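You operate a simulated robot arm through the tools that you are given. There is no shell and no other tool.

You are at the controls of a simulated robot arm. One attempt, no reset.

Task
Give the tube in the ring press its white ring.
Fine: leave the dial at that colour and the tray pulled out with the tube in it; no ring on the other tubes.

Only the result counts: the job must be done as asked and must still hold three seconds after the hand-in. Knocking over, shifting, dropping, spilling or breaking anything else fails it.

Robot
A 7-joint arm with a two-finger parallel gripper, fixed in place. Base frame: the origin is at the foot of the arm, x ahead of it, y to its left, z up; the work surface is at about z = 0.76. Readings come in m, rad, newtons and seconds.
With the tool pointing down near the work surface it reaches from about 0.1 to 0.88 m from the base axis. Its first joint turns from -2.007 to 2.007 rad. Payload 3.91 kg.
The TCP is the grasp point between the finger pads, 0.03 m short of the fingertips. In the tool frame z runs along the fingers and y along their closing line. The gripper opens to 0.11 m. The fingers are 0.02 m wide and 0.01 m thick; the gripper's body (0.048 by 0.112 m) begins 0.055 m behind the TCP.
Orientation is that of the tool frame in the base frame, as a unit quaternion [w, x, y, z]. With the fingers straight down and closing along the base's y, the tool's x points along the base's -x, its y along +y and its z along -z.

Tools
- The arm moves only by the tool servo_tool. Its argument "plan" is a list of rows, each a list of 3 entries, a list of its own where there are three numbers: the turn, a rotation vector about the base's x, y, z in rad, then the shift along the base's x, y, z in m, then the opening, from 0 (shut) to 1 (fully open). In form: [[[wx, wy, wz], [x, y, z], jaw], ...]. A call has 1 to 20 rows; each row is the pose to reach, as a shift and turn from the pose commanded when the call began. Each row takes 0.2 s and may step no farther than 0.05 m and 0.15 rad from the row before; otherwise, or with a gripper value out of range, the whole call is refused. A pose out of reach is approached as far as the arm can. The call stops where the force on the tool passes 40 N (or 10 N more than at its start, if that is more) or the arm is blocked; 0.2 s more then pass. Each finger travels about 0.153 m/s and halts on what it meets, pressing with about 29 N; the grip force reading is that of the motor and also rises with nothing between the fingers. The clock runs only during rows and for 0.2 s after the last one: add rows that repeat a pose to give the fingers time. It gives the time, the measured TCP pose, the force on the tool (base axes), the opening and the grip force at its end, in the units of the frame above (readings bear some noise), with the torque about the TCP (base axes, N m) and any sound that the robot's microphone picked up, and new pictures: "pictures" is both (left out), scene, wrist or none.
- Cameras (640 x 400 px; columns grow to the right, rows downward): "scene" is fixed at [0.2203, 0.4998, 1.3514]; the picture's right is [-0.61, -0.79, 0.00], its down [-0.42, 0.32, -0.85] and it looks along [0.67, -0.52, -0.53] (base axes); focal length 326 px, centre (320, 200). "wrist" rides on the gripper at [0.072, 0.017, -0.103] in the tool frame; the picture's right is [-0.23, 0.97, 0.00], its down [-0.76, -0.18, -0.62] and it looks along [-0.61, -0.14, 0.78] (tool axes); focal length 222 px, centre (320, 200). There is no depth. A picture from a camera that has moved, and an enlarged one, comes with that camera's place and axes in the base frame and with its lens.
- move_column(by): slides the trunk up (or, below 0, down) by that many m; the arm rides with it, the base frame stays. It gives what a move gives, with no picture.
- inspect(camera, box): a new picture of the part [left, top, right, bottom] of that camera's present view, enlarged. It takes no simulated time.
- hand_in(): hands the job in; it is judged then, once.

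Places have to be worked out from the pictures, the camera data and where the tool is seen. Open the gripper and draw the arm clear of the work before you hand the job in, unless the task says otherwise.

The tools are called after ">>>" as a command line: name --argument value ..., lists and objects as JSON in quotes. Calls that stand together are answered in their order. servo_tool: Moves the arm, as the interface text tells. Its arguments: {"type":"object","properties":{"plan":{"type":"array","items":{"type":"array"}},"pictures":{"type":"string","enum":["both","scene","wrist","none"]}},"required":["plan"]} The other tools are called the same way: move_column (by) slides the trunk up or down; inspect (camera, box) takes an enlarged picture of a part of a camera's view; hand_in () hands the job in.

At the start:

```text
time_s: 0.0
tool_pos: [0.586, 0.3187, 1.1252]
tool_rot: [0.001, 0.0, 1.0, 0.0]
force: [-0.1, -0.6, 0.2]
moment: [-0.02, 0.02, -0.02]
grip_width: 0.1101
grasp_force: 0.1
trunk travel left (down, up): [-0.825, 0.165]
```

scene: 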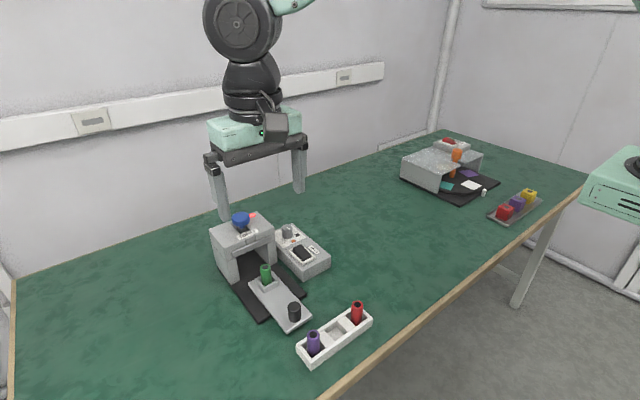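
wrist: 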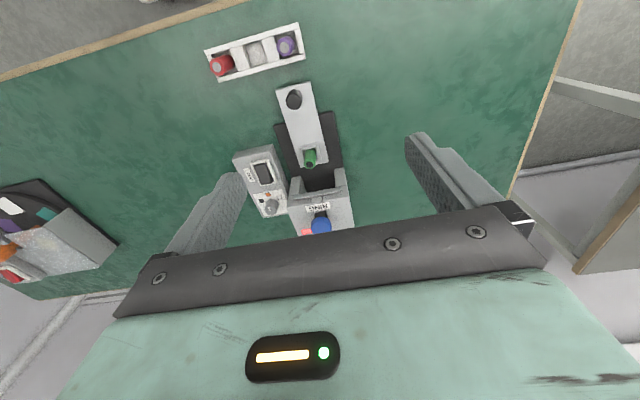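

I'll look closely at the press and its surroundings before moving anything.

>>> inspect --camera "scene" --box '[200, 200, 340, 340]'

>>> inspect --camera "wrist" --box '[200, 70, 380, 250]'

>>> inspect --camera "scene" --box '[390, 120, 560, 230]'

>>> inspect --camera "scene" --box '[260, 215, 340, 285]'

```text
2.86 times, centred on (270, 270) of scene
camera zoom: at [0.2203, 0.4998, 1.3514], right [-0.61, -0.79, 0.0], down [-0.42, 0.32, -0.85], along [0.67, -0.52, -0.53], focal length 933 px, centre (463, 0)
```

zoom: 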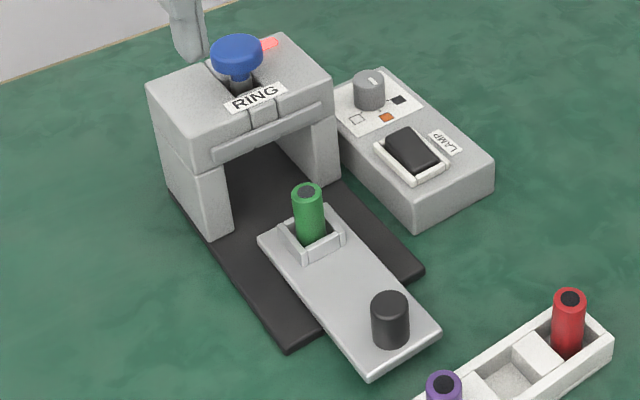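

```text
2.22 times, centred on (290, 160) of wrist
camera zoom: at [0.5122, 0.336, 1.2277], right [0.23, 0.97, 0.0], down [0.76, -0.18, 0.62], along [0.61, -0.14, -0.78], focal length 494 px, centre (387, 289)
```

zoom: 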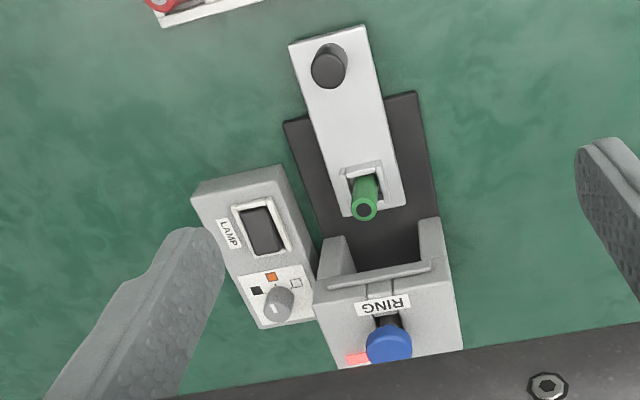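

```text
3.64 times, centred on (475, 175) of scene
camera zoom: at [0.2203, 0.4998, 1.3514], right [-0.61, -0.79, 0.0], down [-0.42, 0.32, -0.85], along [0.67, -0.52, -0.53], focal length 1187 px, centre (-244, 291)
```

zoom: 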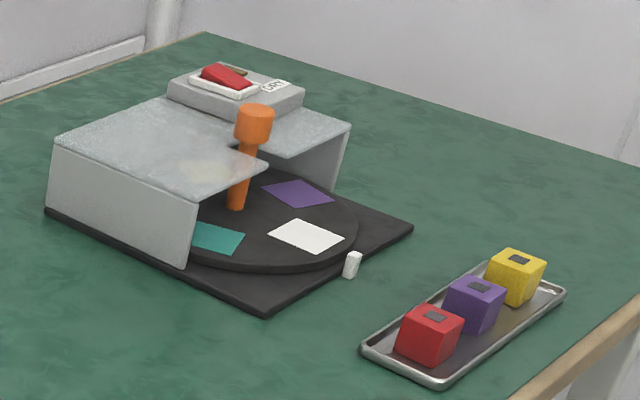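

```text
5.71 times, centred on (300, 250) of scene
camera zoom: at [0.2203, 0.4998, 1.3514], right [-0.61, -0.79, 0.0], down [-0.42, 0.32, -0.85], along [0.67, -0.52, -0.53], focal length 1866 px, centre (434, -86)
```

zoom: 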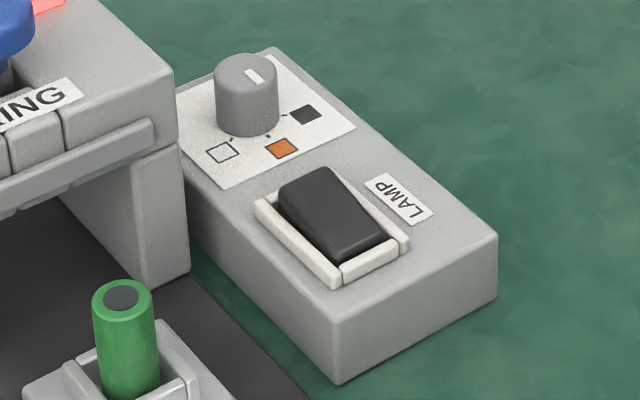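

The press sits ahead of the arm: I place the tube top at about (0.72, 0.267, 0.84), the tray knob at about (0.606, 0.266, 0.82), the blue plunger at about (0.82, 0.267, 0.915) and the colour dial at about (0.80, 0.158, 0.85). I move the tool above the dial for a closer look.

>>> servo_tool --plan '[[[0, 0, 0], [0.026, -0.027, -0.02], 1], [[0, 0, 0], [0.052, -0.054, -0.04], 1], [[0, 0, 0], [0.078, -0.081, -0.06], 1], [[0, 0, 0], [0.104, -0.108, -0.08], 1], [[0, 0, 0], [0.13, -0.135, -0.1], 1], [[0, 0, 0], [0.154, -0.159, -0.12], 1]]'

```text
time_s: 1.4
tool_pos: [0.7395, 0.1614, 1.0056]
tool_rot: [0.001, 0.0, 1.0, -0.001]
force: [-0.5, -1.0, 0.0]
moment: [-0.01, 0.02, -0.03]
grip_width: 0.1103
grasp_force: 0.0
trunk travel left (down, up): [-0.825, 0.165]
camera wrist: at [0.6672, 0.1782, 1.107], right [0.23, 0.97, 0.0], down [0.76, -0.18, 0.62], along [0.61, -0.14, -0.78], focal length 222 px, centre (320, 200)
```

scene: 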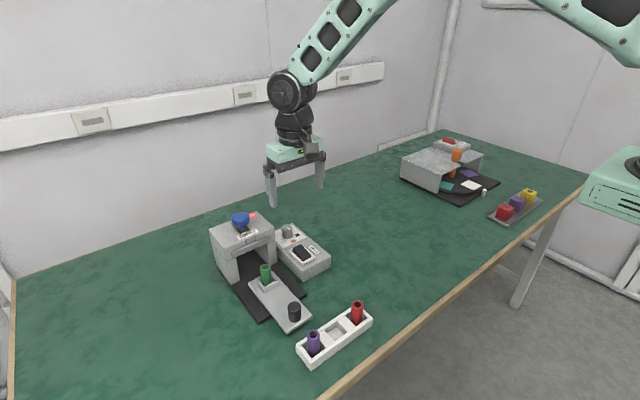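
wrist: 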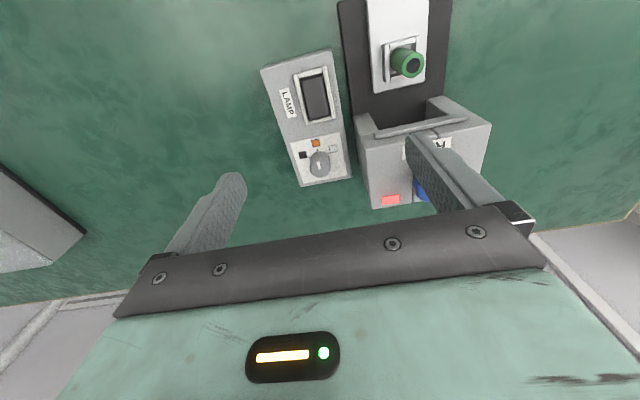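

>>> inspect --camera "wrist" --box '[280, 120, 370, 200]'

>>> inspect --camera "wrist" --box '[250, 0, 500, 220]'

>>> inspect --camera "scene" --box '[205, 200, 285, 260]'

```text
5.00 times, centred on (325, 160) of wrist
camera zoom: at [0.6672, 0.1782, 1.107], right [0.23, 0.97, 0.0], down [0.76, -0.18, 0.62], along [0.61, -0.14, -0.78], focal length 1111 px, centre (295, 400)
```

zoom: 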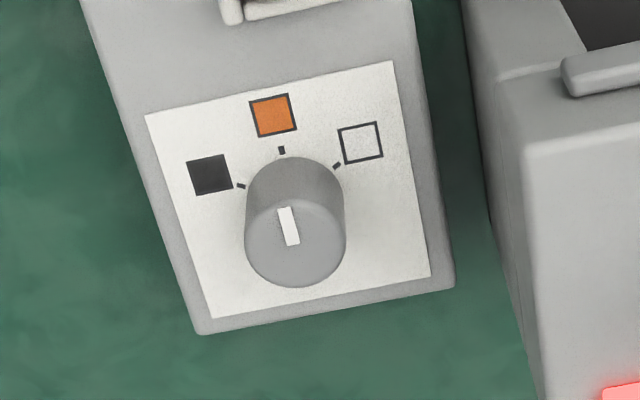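

```text
1.82 times, centred on (375, 110) of wrist
camera zoom: at [0.6672, 0.1782, 1.107], right [0.23, 0.97, 0.0], down [0.76, -0.18, 0.62], along [0.61, -0.14, -0.78], focal length 404 px, centre (220, 364)
```

zoom: 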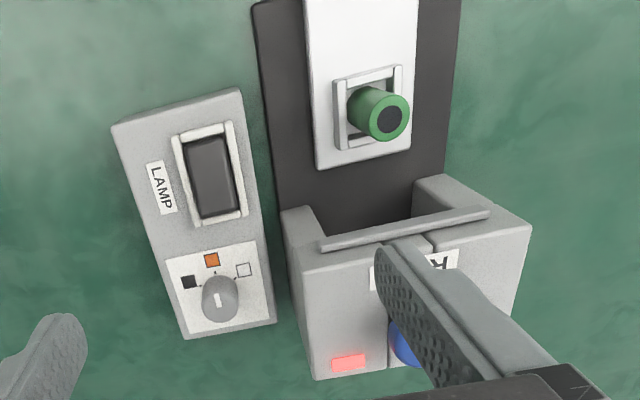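

```text
6.67 times, centred on (245, 230) of scene
camera zoom: at [0.2203, 0.4998, 1.3514], right [-0.61, -0.79, 0.0], down [-0.42, 0.32, -0.85], along [0.67, -0.52, -0.53], focal length 2177 px, centre (820, 0)
```

zoom: 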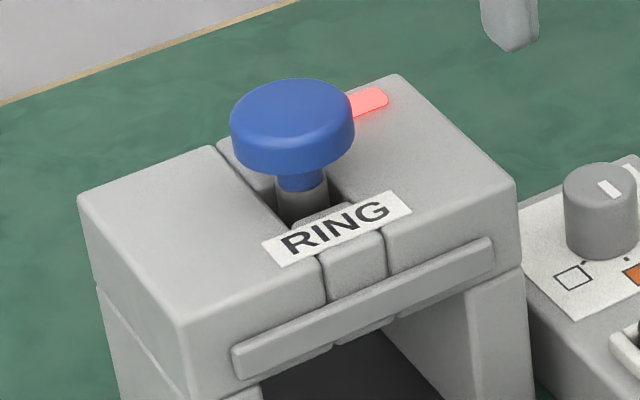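

The stripe on the dial's top seems to point away from white; I zoom further to read its exact angle and the tick angles.

>>> inspect --camera "wrist" --box '[300, 135, 345, 180]'

>>> inspect --camera "scene" --box '[270, 215, 320, 255]'

```text
8.89 times, centred on (322, 158) of wrist
camera zoom: at [0.6672, 0.1782, 1.107], right [0.23, 0.97, 0.0], down [0.76, -0.18, 0.62], along [0.61, -0.14, -0.78], focal length 1974 px, centre (298, 578)
```

zoom: 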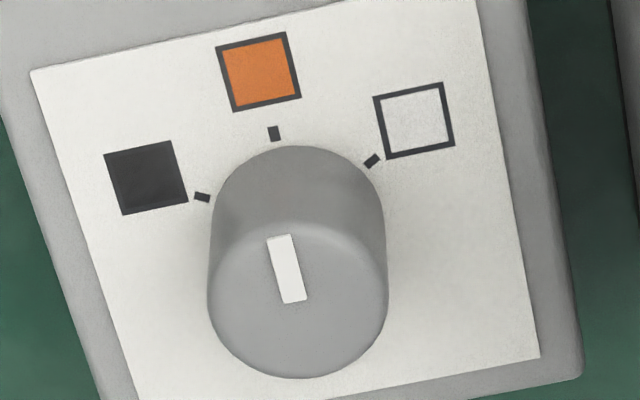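

```text
10.00 times, centred on (295, 235) of scene
camera zoom: at [0.2203, 0.4998, 1.3514], right [-0.61, -0.79, 0.0], down [-0.42, 0.32, -0.85], along [0.67, -0.52, -0.53], focal length 3265 px, centre (570, -150)
```

zoom: 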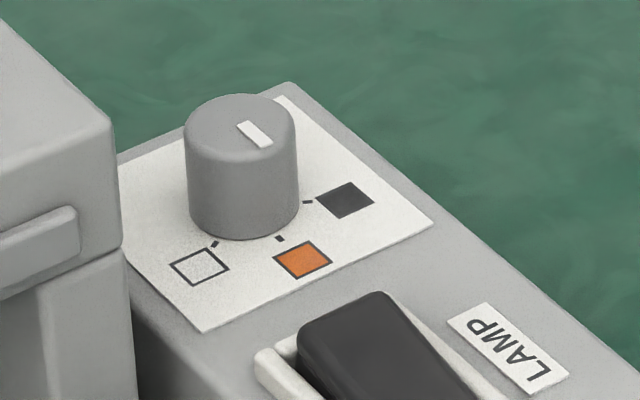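

The dial now points at orange, with ticks about 60° either side, and white lies toward +y. I put the dial top at about (0.826, 0.142, 0.828) with the press side at y≈0.20, so I part-close the fingers and hover above the dial to check.

>>> servo_tool --plan '[[[0, 0, 0], [0.029, -0.006, -0.015], 0.5], [[0, 0, 0], [0.058, -0.012, -0.04], 0.45], [[0, 0, 0], [0.086, -0.019, -0.075], 0.45], [[0, 0, 0], [0.086, -0.019, -0.075], 0.45]]'

```text
time_s: 2.4
tool_pos: [0.8258, 0.1431, 0.93]
tool_rot: [0.002, -0.001, 1.0, 0.0]
force: [-0.3, 0.1, -0.6]
moment: [0.01, 0.01, 0.0]
grip_width: 0.0495
grasp_force: 0.0
trunk travel left (down, up): [-0.825, 0.165]
camera wrist: at [0.7522, 0.1603, 1.0323], right [0.23, 0.97, 0.0], down [0.76, -0.18, 0.62], along [0.61, -0.14, -0.78], focal length 222 px, centre (320, 200)
```

scene: 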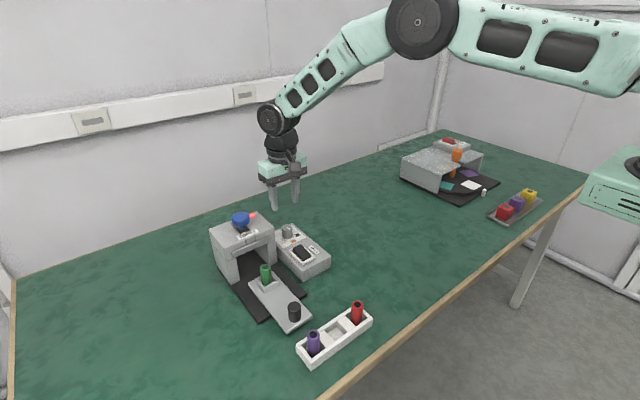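
wrist: 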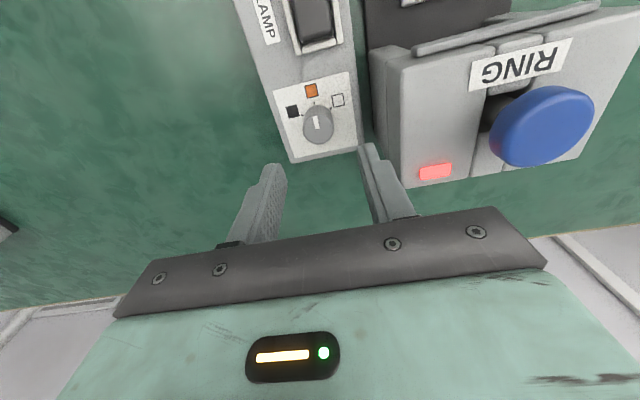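

>>> inspect --camera "wrist" --box '[270, 70, 370, 170]'

>>> inspect --camera "wrist" --box '[350, 0, 640, 200]'

>>> inspect --camera "scene" --box '[220, 150, 340, 260]'

```text
4.00 times, centred on (320, 120) of wrist
camera zoom: at [0.7522, 0.1603, 1.0323], right [0.23, 0.97, 0.0], down [0.76, -0.18, 0.62], along [0.61, -0.14, -0.78], focal length 888 px, centre (320, 520)
```

zoom: 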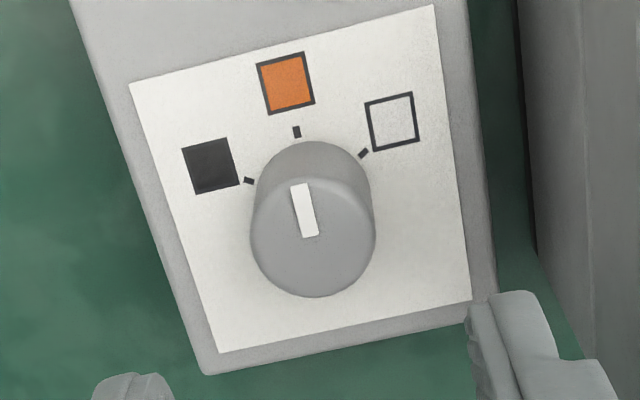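

```text
2.00 times, centred on (495, 100) of wrist
camera zoom: at [0.7522, 0.1603, 1.0323], right [0.23, 0.97, 0.0], down [0.76, -0.18, 0.62], along [0.61, -0.14, -0.78], focal length 444 px, centre (-30, 400)
```

zoom: 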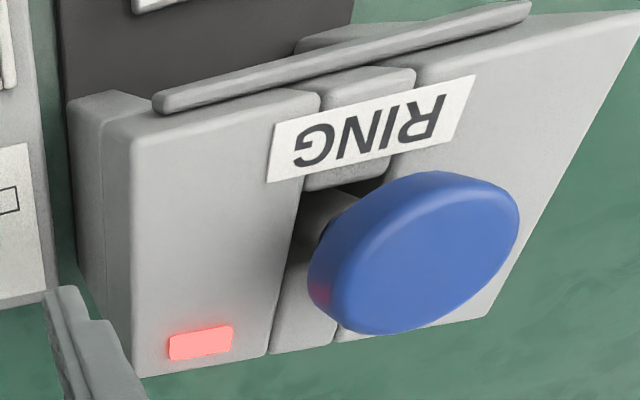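

```text
3.64 times, centred on (280, 205) of scene
camera zoom: at [0.2203, 0.4998, 1.3514], right [-0.61, -0.79, 0.0], down [-0.42, 0.32, -0.85], along [0.67, -0.52, -0.53], focal length 1187 px, centre (466, 182)
```

zoom: 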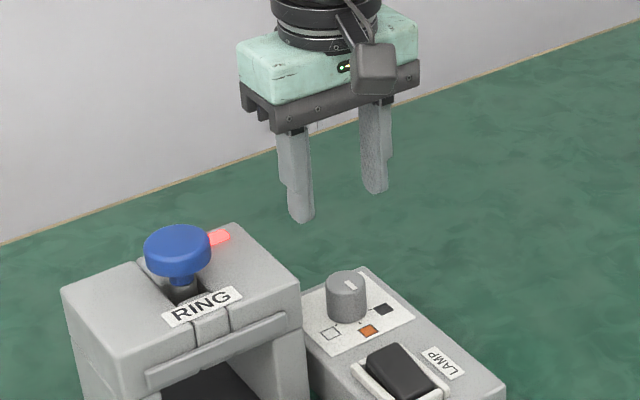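

Three views agree on the dial axis at about (0.828, 0.1415), top z≈0.83, radius ≈13 mm. I pre-turn the tool +0.5 rad, descend so the tips straddle the knob, and close.

>>> servo_tool --plan '[[[0, 0, 0.13], [0.002, -0.001, 0], 0.45], [[0, 0, 0.26], [0.002, -0.001, 0], 0.45], [[0, 0, 0.39], [0.002, -0.001, 0], 0.45], [[0, 0, 0.52], [0.002, -0.001, 0], 0.45], [[0, 0, 0.52], [0.002, -0.001, -0.04], 0.45], [[0, 0, 0.52], [0.002, -0.001, -0.07], 0.45], [[0, 0, 0.52], [0.002, -0.001, -0.085], 0.45], [[0, 0, 0.52], [0.002, -0.001, -0.085], 0.45]]'

```text
time_s: 4.2
tool_pos: [0.828, 0.1387, 0.8466]
tool_rot: [0.001, -0.257, 0.966, 0.0]
force: [-0.2, 0.4, -0.7]
moment: [0.0, -0.01, -0.01]
grip_width: 0.0494
grasp_force: 0.1
trunk travel left (down, up): [-0.825, 0.165]
camera wrist: at [0.7549, 0.118, 0.9477], right [-0.29, 0.96, 0.0], down [0.75, 0.22, 0.62], along [0.6, 0.18, -0.78], focal length 222 px, centre (320, 200)
```

scene: 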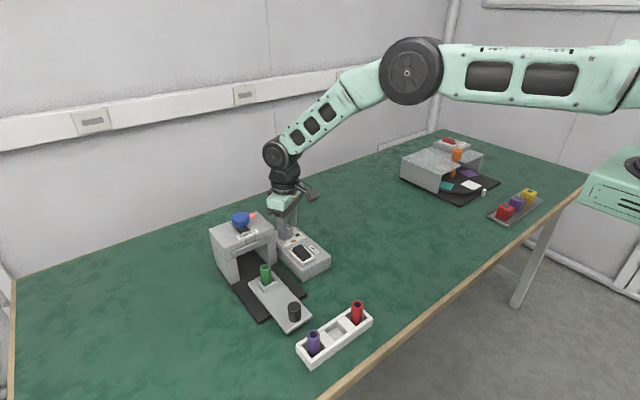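
wrist: 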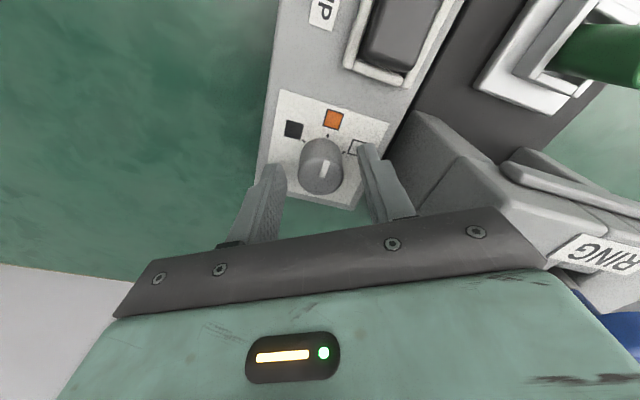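

>>> inspect --camera "wrist" --box '[240, 90, 420, 230]'

>>> inspect --camera "scene" --box '[240, 170, 340, 270]'

```text
2.86 times, centred on (330, 160) of wrist
camera zoom: at [0.7549, 0.118, 0.9477], right [-0.29, 0.96, 0.0], down [0.75, 0.22, 0.62], along [0.6, 0.18, -0.78], focal length 635 px, centre (291, 314)
```

zoom: 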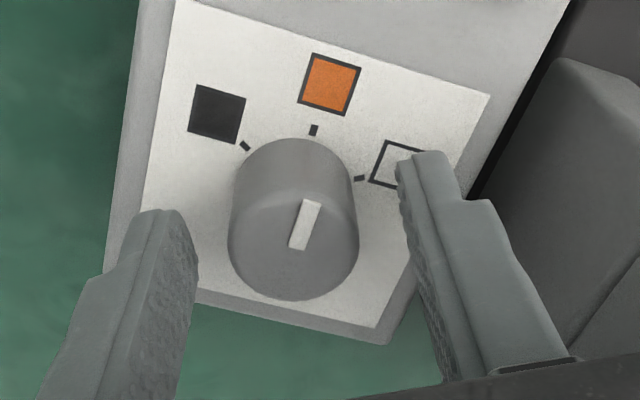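

```text
4.00 times, centred on (290, 220) of scene
camera zoom: at [0.2203, 0.4998, 1.3514], right [-0.61, -0.79, 0.0], down [-0.42, 0.32, -0.85], along [0.67, -0.52, -0.53], focal length 1306 px, centre (440, 120)
```

zoom: 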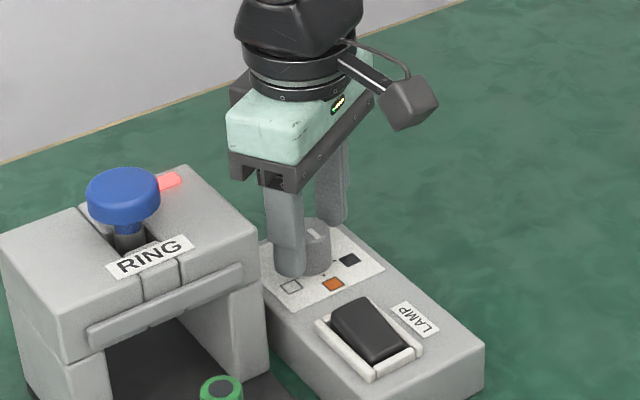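

The knob is centred between the fingers with the tips clear of the panel. I close on it.

>>> servo_tool --plan '[[[0, 0, 0], [0, 0, 0], 0.1], [[0, 0, 0], [0, 0, 0], 0.1], [[0, 0, 0], [0, 0, 0], 0.1]]' --pictures "wrist"

```text
time_s: 5.0
tool_pos: [0.8273, 0.1384, 0.845]
tool_rot: [0.0, -0.257, 0.966, 0.0]
force: [0.6, -2.6, -1.9]
moment: [0.4, -0.09, 0.01]
grip_width: 0.0296
grasp_force: 45.1
trunk travel left (down, up): [-0.825, 0.165]
camera wrist: at [0.755, 0.1178, 0.9478], right [-0.29, 0.96, 0.0], down [0.75, 0.22, 0.62], along [0.6, 0.18, -0.78], focal length 222 px, centre (320, 200)
```

wrist: 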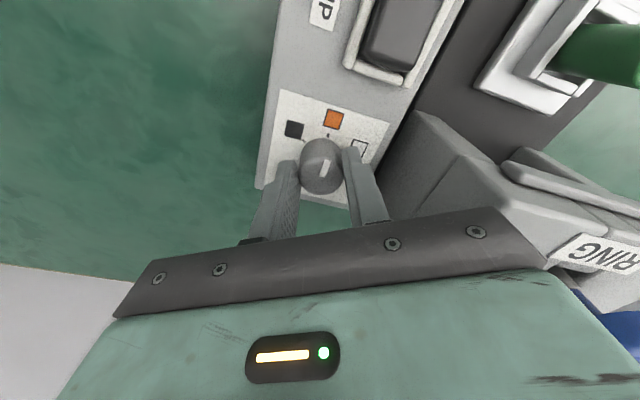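

Gripped at 29.6 mm with little side load. Now I turn the dial clockwise seen from above by about 60° toward white.

>>> servo_tool --plan '[[[0, 0, -0.13], [0, 0, 0], 0.1], [[0, 0, -0.26], [0, 0, 0], 0.1], [[0, 0, -0.39], [0, 0, 0], 0.1], [[0, 0, -0.52], [0, 0, 0], 0.1], [[0, 0, -0.65], [0, 0, 0], 0.1], [[0, 0, -0.78], [0, 0, 0], 0.1], [[0, 0, -0.91], [0, 0, 0], 0.1], [[0, 0, -1.04], [0, 0, 0], 0.1], [[0, 0, -1.05], [0, 0, 0], 0.1]]'

```text
time_s: 7.0
tool_pos: [0.8285, 0.1415, 0.8463]
tool_rot: [0.001, 0.263, 0.965, 0.001]
force: [-3.5, 14.2, -2.0]
moment: [0.37, 1.06, 0.05]
grip_width: 0.0296
grasp_force: 44.9
trunk travel left (down, up): [-0.825, 0.165]
camera wrist: at [0.7725, 0.1933, 0.948], right [0.69, 0.73, 0.0], down [0.57, -0.54, 0.62], along [0.45, -0.43, -0.78], focal length 222 px, centre (320, 200)
```

scene: 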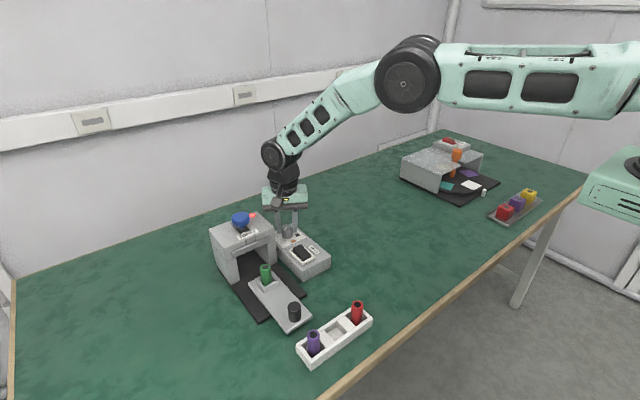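
wrist: 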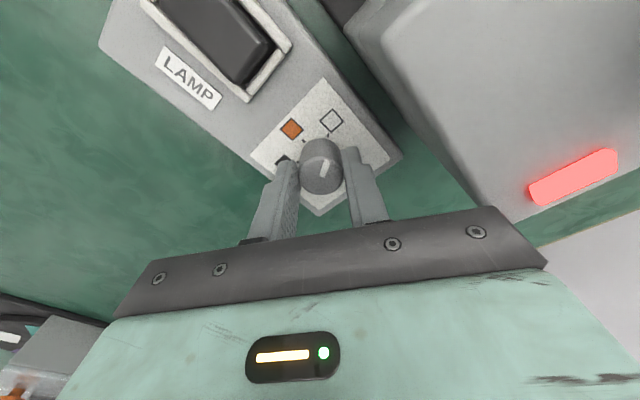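

The dial turned with the tool. I check that the stripe now lines up with white.

>>> inspect --camera "wrist" --box '[240, 70, 420, 230]'

>>> inspect --camera "scene" --box '[240, 170, 340, 270]'

```text
2.50 times, centred on (330, 150) of wrist
camera zoom: at [0.7725, 0.1933, 0.948], right [0.69, 0.73, 0.0], down [0.57, -0.54, 0.62], along [0.45, -0.43, -0.78], focal length 555 px, centre (295, 325)
```

zoom: 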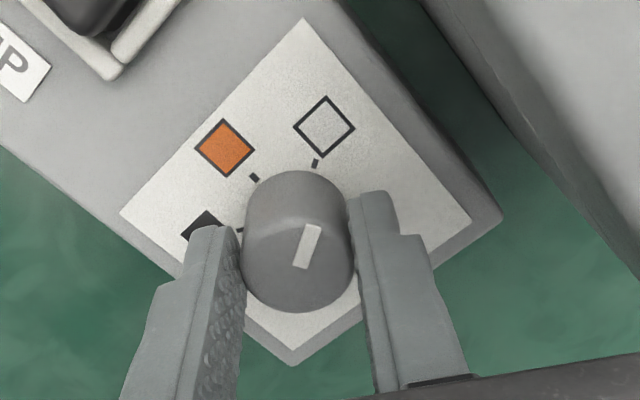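

```text
4.00 times, centred on (290, 220) of scene
camera zoom: at [0.2203, 0.4998, 1.3514], right [-0.61, -0.79, 0.0], down [-0.42, 0.32, -0.85], along [0.67, -0.52, -0.53], focal length 1306 px, centre (440, 120)
```

zoom: 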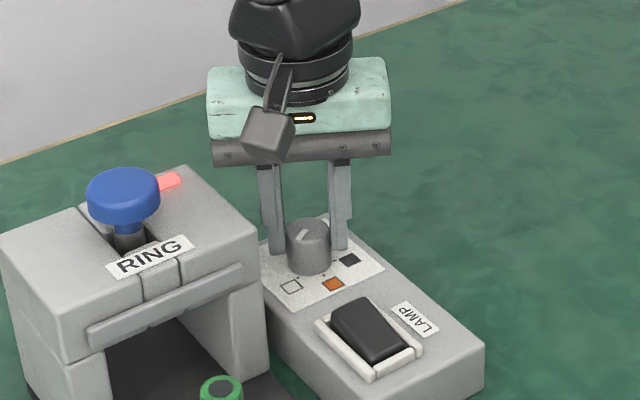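

The stripe is in line with the white tick. I release, rise, and turn the tool back to neutral, then check the dial stayed.

>>> servo_tool --plan '[[[0, 0, 0], [0, 0, 0], 0.4], [[0, 0, 0], [0, 0, 0], 0.4], [[0, 0, 0], [0, 0, 0.04], 0.4], [[0, 0, 0], [0, 0, 0.085], 0.4], [[0, 0, 0.13], [0, 0, 0.12], 0.4], [[0, 0, 0.26], [-0.02, 0, 0.14], 0.4], [[0, 0, 0.39], [-0.05, 0, 0.16], 0.4], [[0, 0, 0.53], [-0.085, 0, 0.16], 0.4], [[0, 0, 0.53], [-0.085, 0, 0.16], 0.4]]'

```text
time_s: 9.0
tool_pos: [0.7421, 0.1399, 1.0037]
tool_rot: [0.001, -0.001, 1.0, 0.0]
force: [0.7, 0.0, 0.1]
moment: [0.02, 0.02, -0.01]
grip_width: 0.0439
grasp_force: 0.0
trunk travel left (down, up): [-0.825, 0.165]
camera wrist: at [0.668, 0.1561, 1.1073], right [0.22, 0.97, 0.0], down [0.76, -0.18, 0.62], along [0.61, -0.14, -0.78], focal length 222 px, centre (320, 200)
```

scene: 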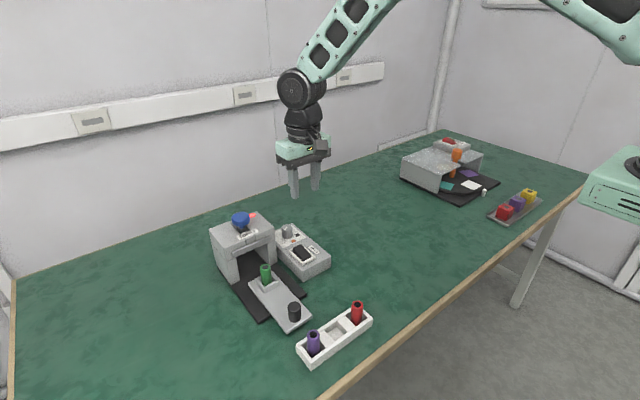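
wrist: 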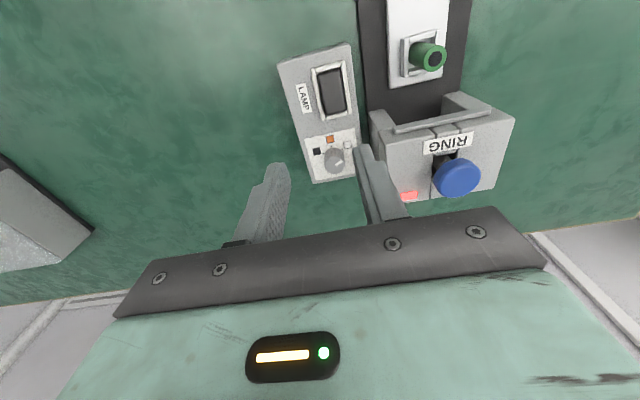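

>>> inspect --camera "wrist" --box '[290, 115, 380, 195]'

>>> inspect --camera "wrist" --box '[350, 0, 530, 210]'

>>> inspect --camera "scene" --box '[240, 250, 390, 380]'

```text
5.00 times, centred on (335, 155) of wrist
camera zoom: at [0.668, 0.1561, 1.1073], right [0.22, 0.97, 0.0], down [0.76, -0.18, 0.62], along [0.61, -0.14, -0.78], focal length 1111 px, centre (245, 425)
```

zoom: 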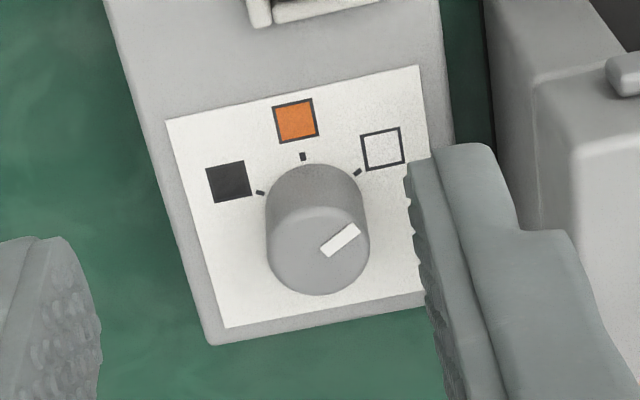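

```text
1.90 times, centred on (440, 105) of wrist
camera zoom: at [0.668, 0.1561, 1.1073], right [0.22, 0.97, 0.0], down [0.76, -0.18, 0.62], along [0.61, -0.14, -0.78], focal length 423 px, centre (91, 381)
```

zoom: 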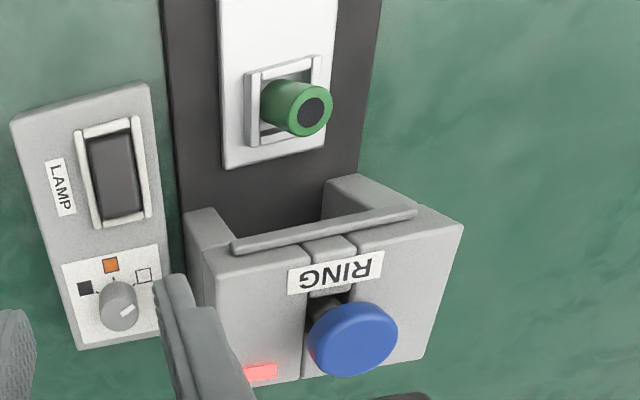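

```text
3.08 times, centred on (315, 315) of scene
camera zoom: at [0.2203, 0.4998, 1.3514], right [-0.61, -0.79, 0.0], down [-0.42, 0.32, -0.85], along [0.67, -0.52, -0.53], focal length 1005 px, centre (335, -154)
```

zoom: 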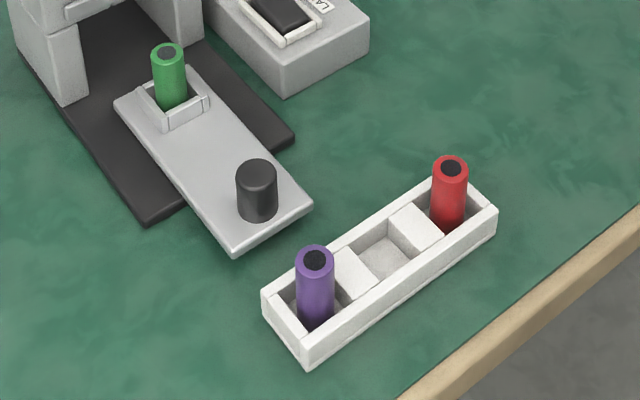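

The stripe now sits at about 62° from the orange line, i.e. on white, and nothing else moved. Next I move over the tray knob for a closer look.

>>> servo_tool --plan '[[[0, 0, 0], [-0.036, 0.025, 0], 0.5], [[0, 0, 0], [-0.072, 0.05, 0], 0.5], [[0, 0, 0], [-0.108, 0.076, 0], 0.5], [[0, 0, 0], [-0.144, 0.101, -0.01], 0.5], [[0, 0, 0], [-0.16, 0.126, -0.03], 0.5], [[0, 0, 0], [-0.16, 0.126, -0.05], 0.5], [[0, 0, 0], [-0.16, 0.126, -0.05], 0.5]]'

```text
time_s: 10.6
tool_pos: [0.5838, 0.2663, 0.9541]
tool_rot: [0.0, 0.0, 1.0, 0.0]
force: [0.8, 0.1, 0.2]
moment: [0.02, 0.02, 0.01]
grip_width: 0.0548
grasp_force: 0.1
trunk travel left (down, up): [-0.825, 0.165]
camera wrist: at [0.5092, 0.2841, 1.0571], right [0.23, 0.97, 0.0], down [0.76, -0.18, 0.62], along [0.61, -0.14, -0.78], focal length 222 px, centre (320, 200)
```

scene: 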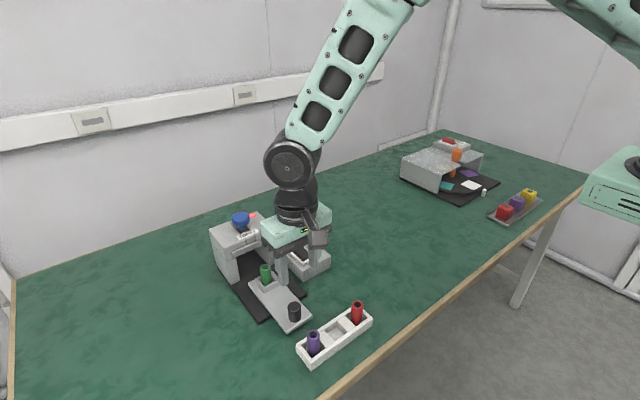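
wrist: 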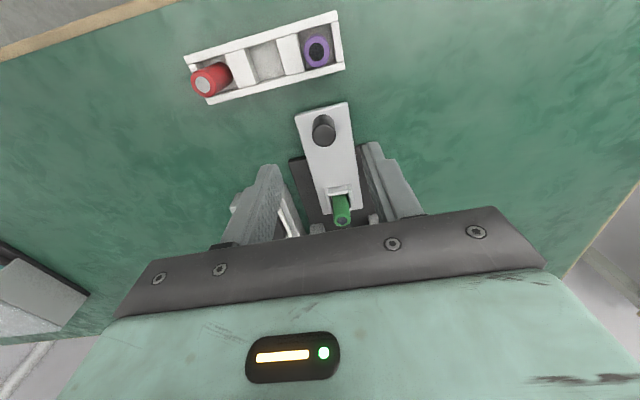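

>>> inspect --camera "wrist" --box '[270, 90, 390, 240]'

>>> inspect --camera "scene" --box '[250, 180, 350, 340]'

```text
2.67 times, centred on (330, 165) of wrist
camera zoom: at [0.5092, 0.2841, 1.0571], right [0.23, 0.97, 0.0], down [0.76, -0.18, 0.62], along [0.61, -0.14, -0.78], focal length 592 px, centre (293, 293)
```

zoom: 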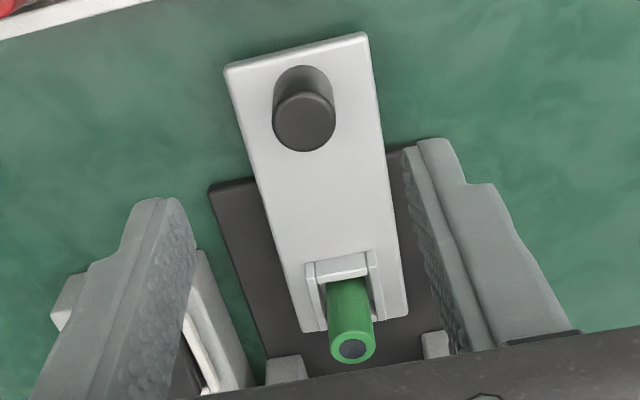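

```text
2.50 times, centred on (300, 260) of scene
camera zoom: at [0.2203, 0.4998, 1.3514], right [-0.61, -0.79, 0.0], down [-0.42, 0.32, -0.85], along [0.67, -0.52, -0.53], focal length 816 px, centre (370, 50)
```

zoom: 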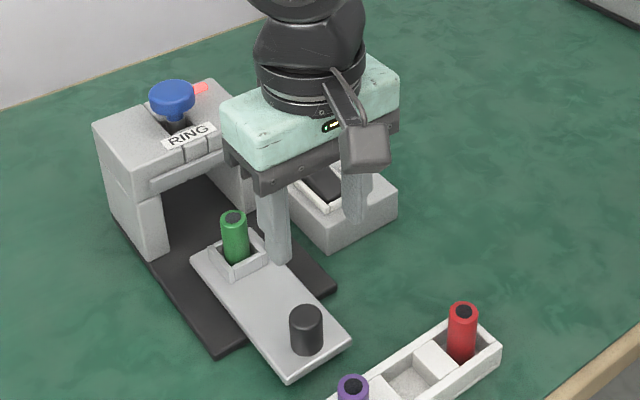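

The tray knob is at about (0.6075, 0.2665), top z≈0.815, ~27 mm across. I centre over it, lower with the fingers either side, and grip it.

>>> servo_tool --plan '[[[0, 0, 0], [0.024, 0, -0.03], 0.5], [[0, 0, 0], [0.024, 0, -0.07], 0.5], [[0, 0, 0], [0.024, 0, -0.105], 0.5], [[0, 0, 0], [0.024, 0, -0.125], 0.5], [[0, 0, 0], [0.024, 0, -0.125], 0.5]]'

```text
time_s: 11.8
tool_pos: [0.6096, 0.2659, 0.8299]
tool_rot: [0.001, 0.0, 1.0, 0.0]
force: [0.1, -0.3, 0.4]
moment: [0.01, -0.01, -0.01]
grip_width: 0.0551
grasp_force: 0.1
trunk travel left (down, up): [-0.825, 0.165]
camera wrist: at [0.5357, 0.2834, 0.9327], right [0.23, 0.97, 0.0], down [0.76, -0.18, 0.62], along [0.61, -0.14, -0.78], focal length 222 px, centre (320, 200)
```

scene: 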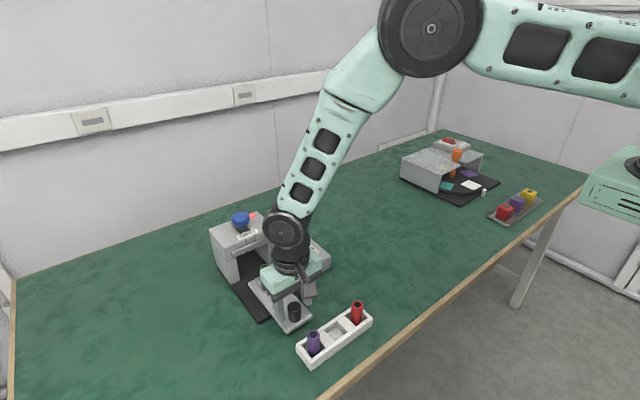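
wrist: 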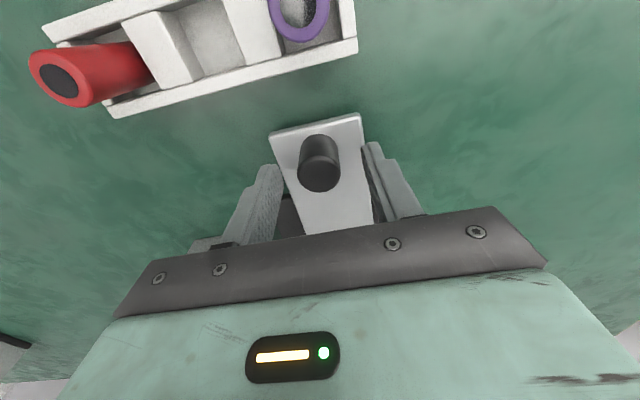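

>>> inspect --camera "wrist" --box '[230, 100, 430, 240]'

>>> inspect --camera "scene" --box '[240, 220, 340, 340]'

```text
2.86 times, centred on (330, 170) of wrist
camera zoom: at [0.5357, 0.2834, 0.9327], right [0.23, 0.97, 0.0], down [0.76, -0.18, 0.62], along [0.61, -0.14, -0.78], focal length 635 px, centre (291, 286)
```

zoom: 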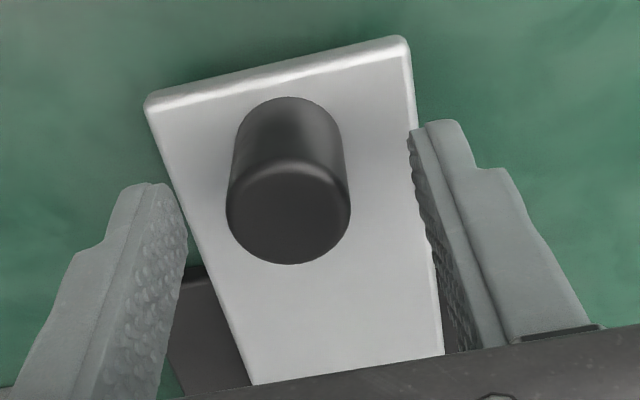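

```text
3.33 times, centred on (290, 280) of scene
camera zoom: at [0.2203, 0.4998, 1.3514], right [-0.61, -0.79, 0.0], down [-0.42, 0.32, -0.85], along [0.67, -0.52, -0.53], focal length 1088 px, centre (420, -67)
```

zoom: 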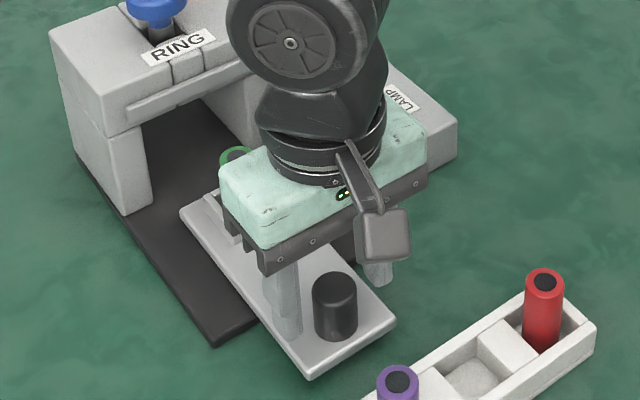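

The knob stands midway between the fingers. I close on it.

>>> servo_tool --plan '[[[0, 0, 0], [0, 0, 0], 0.1], [[0, 0, 0], [0, 0, 0], 0.1], [[0, 0, 0], [0, 0, 0], 0.1]]' --pictures "wrist"

```text
time_s: 12.6
tool_pos: [0.6096, 0.2658, 0.8301]
tool_rot: [0.001, 0.0, 1.0, -0.001]
force: [0.1, -6.5, -0.7]
moment: [0.16, -0.14, 0.01]
grip_width: 0.0273
grasp_force: 45.3
trunk travel left (down, up): [-0.825, 0.165]
camera wrist: at [0.5358, 0.2826, 0.9327], right [0.23, 0.97, 0.0], down [0.76, -0.18, 0.62], along [0.61, -0.14, -0.78], focal length 222 px, centre (320, 200)
```

wrist: 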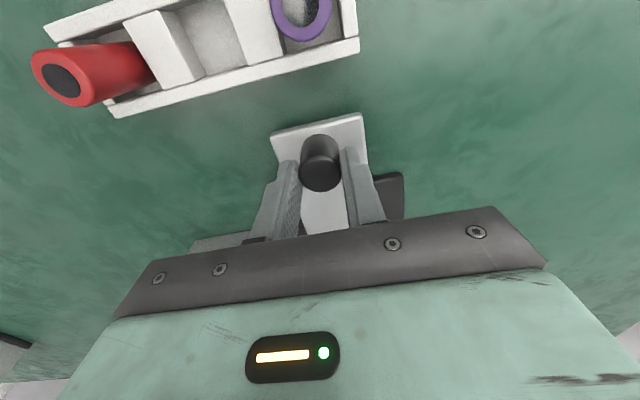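

Gripped at 27.3 mm. I push the tray in a first 4 cm, easing 1 mm toward −y to relieve side load.

>>> servo_tool --plan '[[[0, 0, 0], [0.005, -0.001, 0], 0.1], [[0, 0, 0], [0.015, -0.001, 0], 0.1], [[0, 0, 0], [0.03, -0.001, 0], 0.1], [[0, 0, 0], [0.045, -0.001, 0], 0.1]]'

```text
time_s: 13.6
tool_pos: [0.653, 0.2655, 0.8303]
tool_rot: [0.001, 0.0, 1.0, 0.0]
force: [0.2, -5.6, 3.7]
moment: [0.22, 0.57, -0.06]
grip_width: 0.0274
grasp_force: 45.0
trunk travel left (down, up): [-0.825, 0.165]
camera wrist: at [0.5796, 0.2825, 0.9327], right [0.23, 0.97, 0.0], down [0.76, -0.18, 0.62], along [0.61, -0.14, -0.78], focal length 222 px, centre (320, 200)
```

scene: 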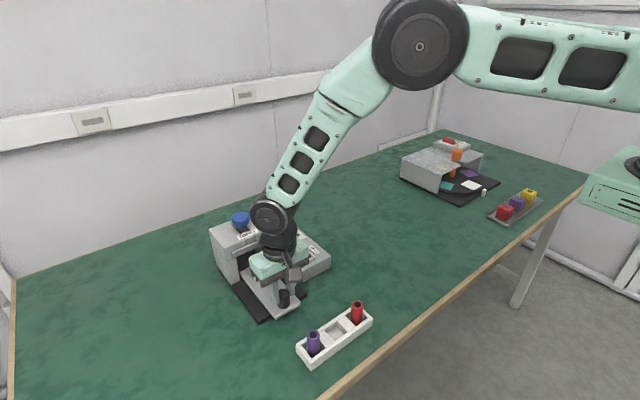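
wrist: 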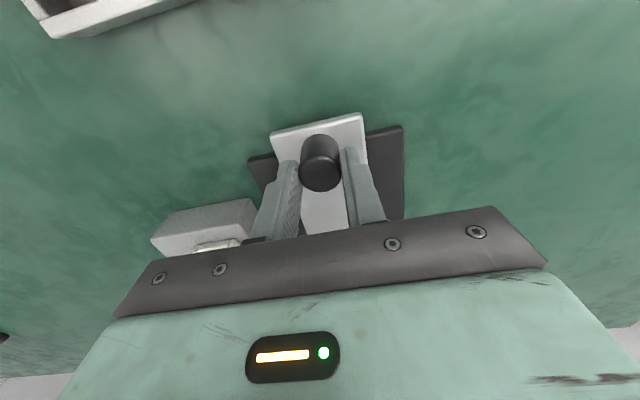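

The tray slides freely with the knob. I continue inward in smaller steps toward the expected stop near x≈0.705.

>>> servo_tool --plan '[[[0, 0, 0], [0.012, -0.001, 0], 0.1], [[0, 0, 0], [0.024, -0.001, 0], 0.1], [[0, 0, 0], [0.034, -0.001, 0], 0.1], [[0, 0, 0], [0.04, -0.001, 0], 0.1], [[0, 0, 0], [0.044, -0.001, 0], 0.1]]'

```text
time_s: 14.8
tool_pos: [0.6966, 0.2656, 0.8301]
tool_rot: [0.0, 0.0, 1.0, 0.001]
force: [0.1, 11.1, -9.9]
moment: [-0.04, -0.24, 0.13]
grip_width: 0.027
grasp_force: 45.3
trunk travel left (down, up): [-0.825, 0.165]
camera wrist: at [0.6224, 0.2824, 0.9327], right [0.23, 0.97, 0.0], down [0.76, -0.18, 0.62], along [0.61, -0.14, -0.78], focal length 222 px, centre (320, 200)
```

scene: 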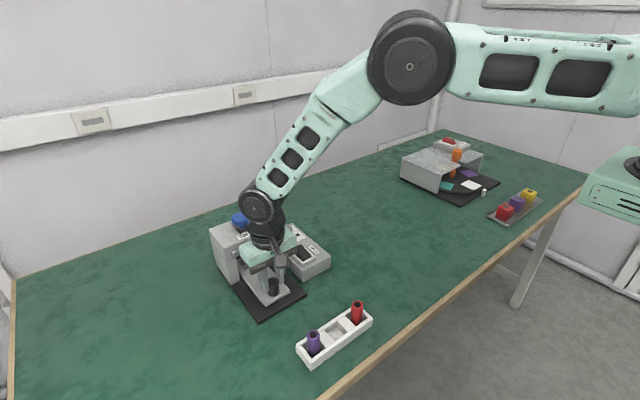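
wrist: 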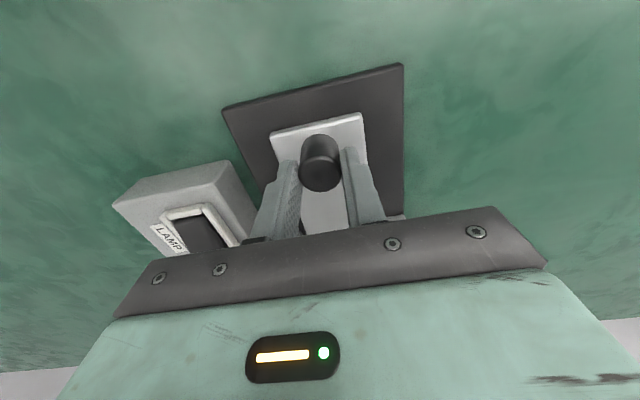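

Pushed about 88 mm so far with a bit of side load; I ease y back 1 mm and go on in 3 mm steps to find the stop.

>>> servo_tool --plan '[[[0, 0, 0], [0.003, 0.001, 0], 0.1], [[0, 0, 0], [0.006, 0.001, 0], 0.1], [[0, 0, 0], [0.009, 0.001, 0], 0.1]]' --pictures "none"

>>> inspect --camera "scene" --box '[190, 180, 340, 330]'

```text
time_s: 15.6
tool_pos: [0.7055, 0.265, 0.8301]
tool_rot: [0.001, 0.0, 1.0, 0.0]
force: [0.5, 8.9, -10.5]
moment: [0.68, -0.12, -0.09]
grip_width: 0.0272
grasp_force: 45.1
trunk travel left (down, up): [-0.825, 0.165]
```

```text
2.67 times, centred on (265, 255) of scene
camera zoom: at [0.2203, 0.4998, 1.3514], right [-0.61, -0.79, 0.0], down [-0.42, 0.32, -0.85], along [0.67, -0.52, -0.53], focal length 871 px, centre (467, 53)
```

zoom: 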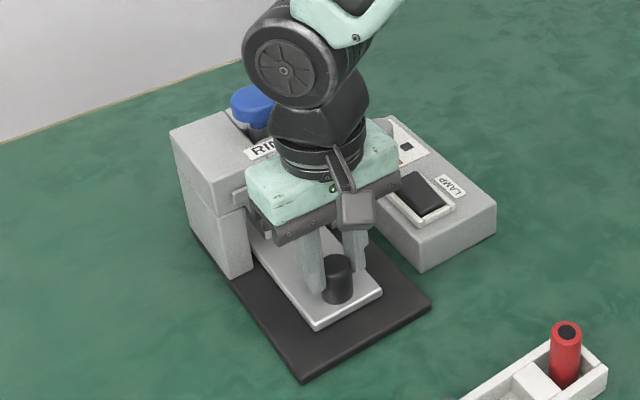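

No resistance along x yet, so the stop isn't reached. I keep pushing in 3 mm steps.

>>> servo_tool --plan '[[[0, 0, 0], [0.003, 0.0005, 0], 0.1], [[0, 0, 0], [0.006, 0.0005, 0], 0.1], [[0, 0, 0], [0.009, 0.0005, 0], 0.1], [[0, 0, 0], [0.012, 0.0005, 0], 0.1]]'

```text
time_s: 16.6
tool_pos: [0.7143, 0.2655, 0.8299]
tool_rot: [-0.002, 0.0, 1.0, -0.002]
force: [-28.1, 0.4, 1.2]
moment: [0.4, 0.92, -0.02]
grip_width: 0.0278
grasp_force: 44.9
trunk travel left (down, up): [-0.825, 0.165]
camera wrist: at [0.6409, 0.2828, 0.9328], right [0.23, 0.97, 0.0], down [0.76, -0.18, 0.62], along [0.6, -0.14, -0.78], focal length 222 px, centre (320, 200)
```

scene: 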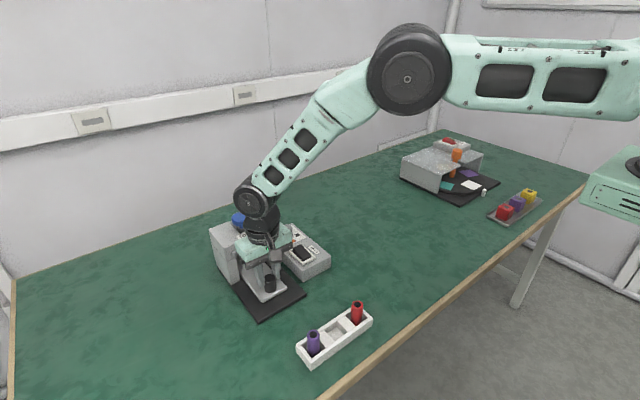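
wrist: 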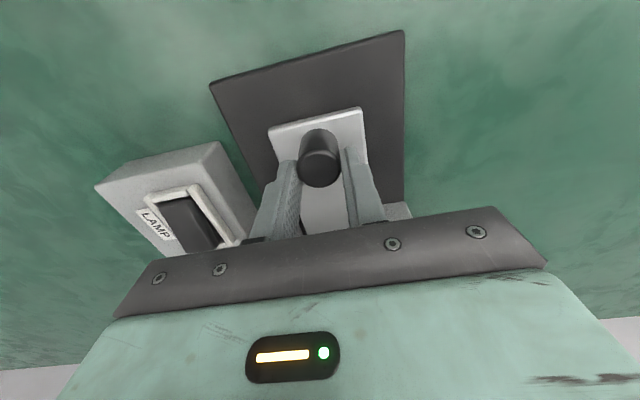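

A firm −28 N along x at x≈0.714 marks the stop, about 105 mm in. I relax the push, open the fingers, and rise straight up off the knob.

>>> servo_tool --plan '[[[0, 0, 0], [-0.0025, 0, 0], 0.1], [[0, 0, 0], [-0.0025, 0, 0], 0.5], [[0, 0, 0], [-0.0025, 0, 0], 0.5], [[0, 0, 0], [-0.0025, 0, 0.03], 0.5], [[0, 0, 0], [-0.0025, 0, 0.07], 0.5], [[0, 0, 0], [-0.012, 0, 0.115], 0.5], [[0, 0, 0], [-0.022, 0, 0.16], 0.5], [[0, 0, 0], [-0.022, 0, 0.18], 0.5]]'

```text
time_s: 18.4
tool_pos: [0.6944, 0.2645, 1.0132]
tool_rot: [0.0, 0.0, 1.0, 0.0]
force: [-0.5, -0.2, -0.4]
moment: [-0.02, 0.01, 0.0]
grip_width: 0.0552
grasp_force: 0.2
trunk travel left (down, up): [-0.825, 0.165]
camera wrist: at [0.6207, 0.2821, 1.1154], right [0.23, 0.97, 0.0], down [0.76, -0.18, 0.62], along [0.61, -0.14, -0.78], focal length 222 px, centre (320, 200)
```

scene: 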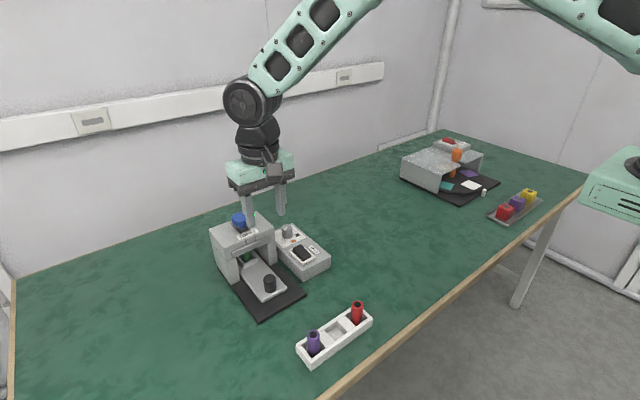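
wrist: 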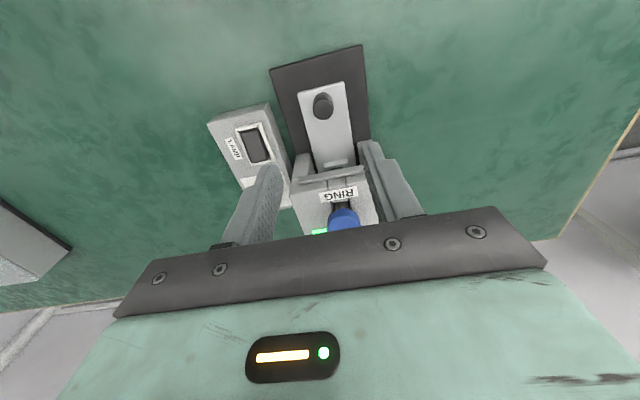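

The press lamp turned green, so the tray is seated. I look at the plunger closely before pressing it.

>>> inspect --camera "wrist" --box '[270, 140, 400, 250]'

>>> inspect --camera "scene" --box '[195, 190, 325, 330]'

```text
3.64 times, centred on (335, 195) of wrist
camera zoom: at [0.6207, 0.2821, 1.1154], right [0.23, 0.97, 0.0], down [0.76, -0.18, 0.62], along [0.61, -0.14, -0.78], focal length 808 px, centre (266, 218)
```

zoom: 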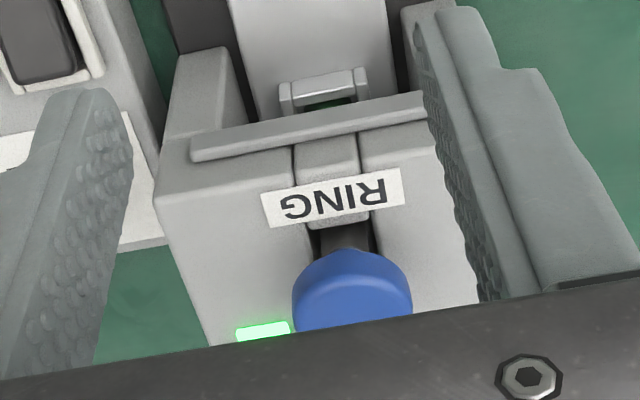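

```text
2.86 times, centred on (260, 260) of scene
camera zoom: at [0.2203, 0.4998, 1.3514], right [-0.61, -0.79, 0.0], down [-0.42, 0.32, -0.85], along [0.67, -0.52, -0.53], focal length 933 px, centre (491, 29)
```

zoom: 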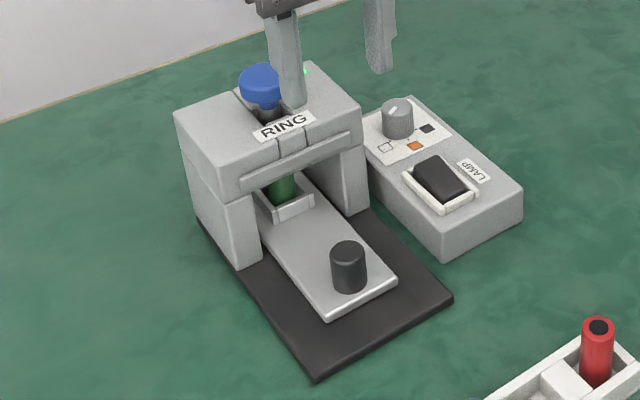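

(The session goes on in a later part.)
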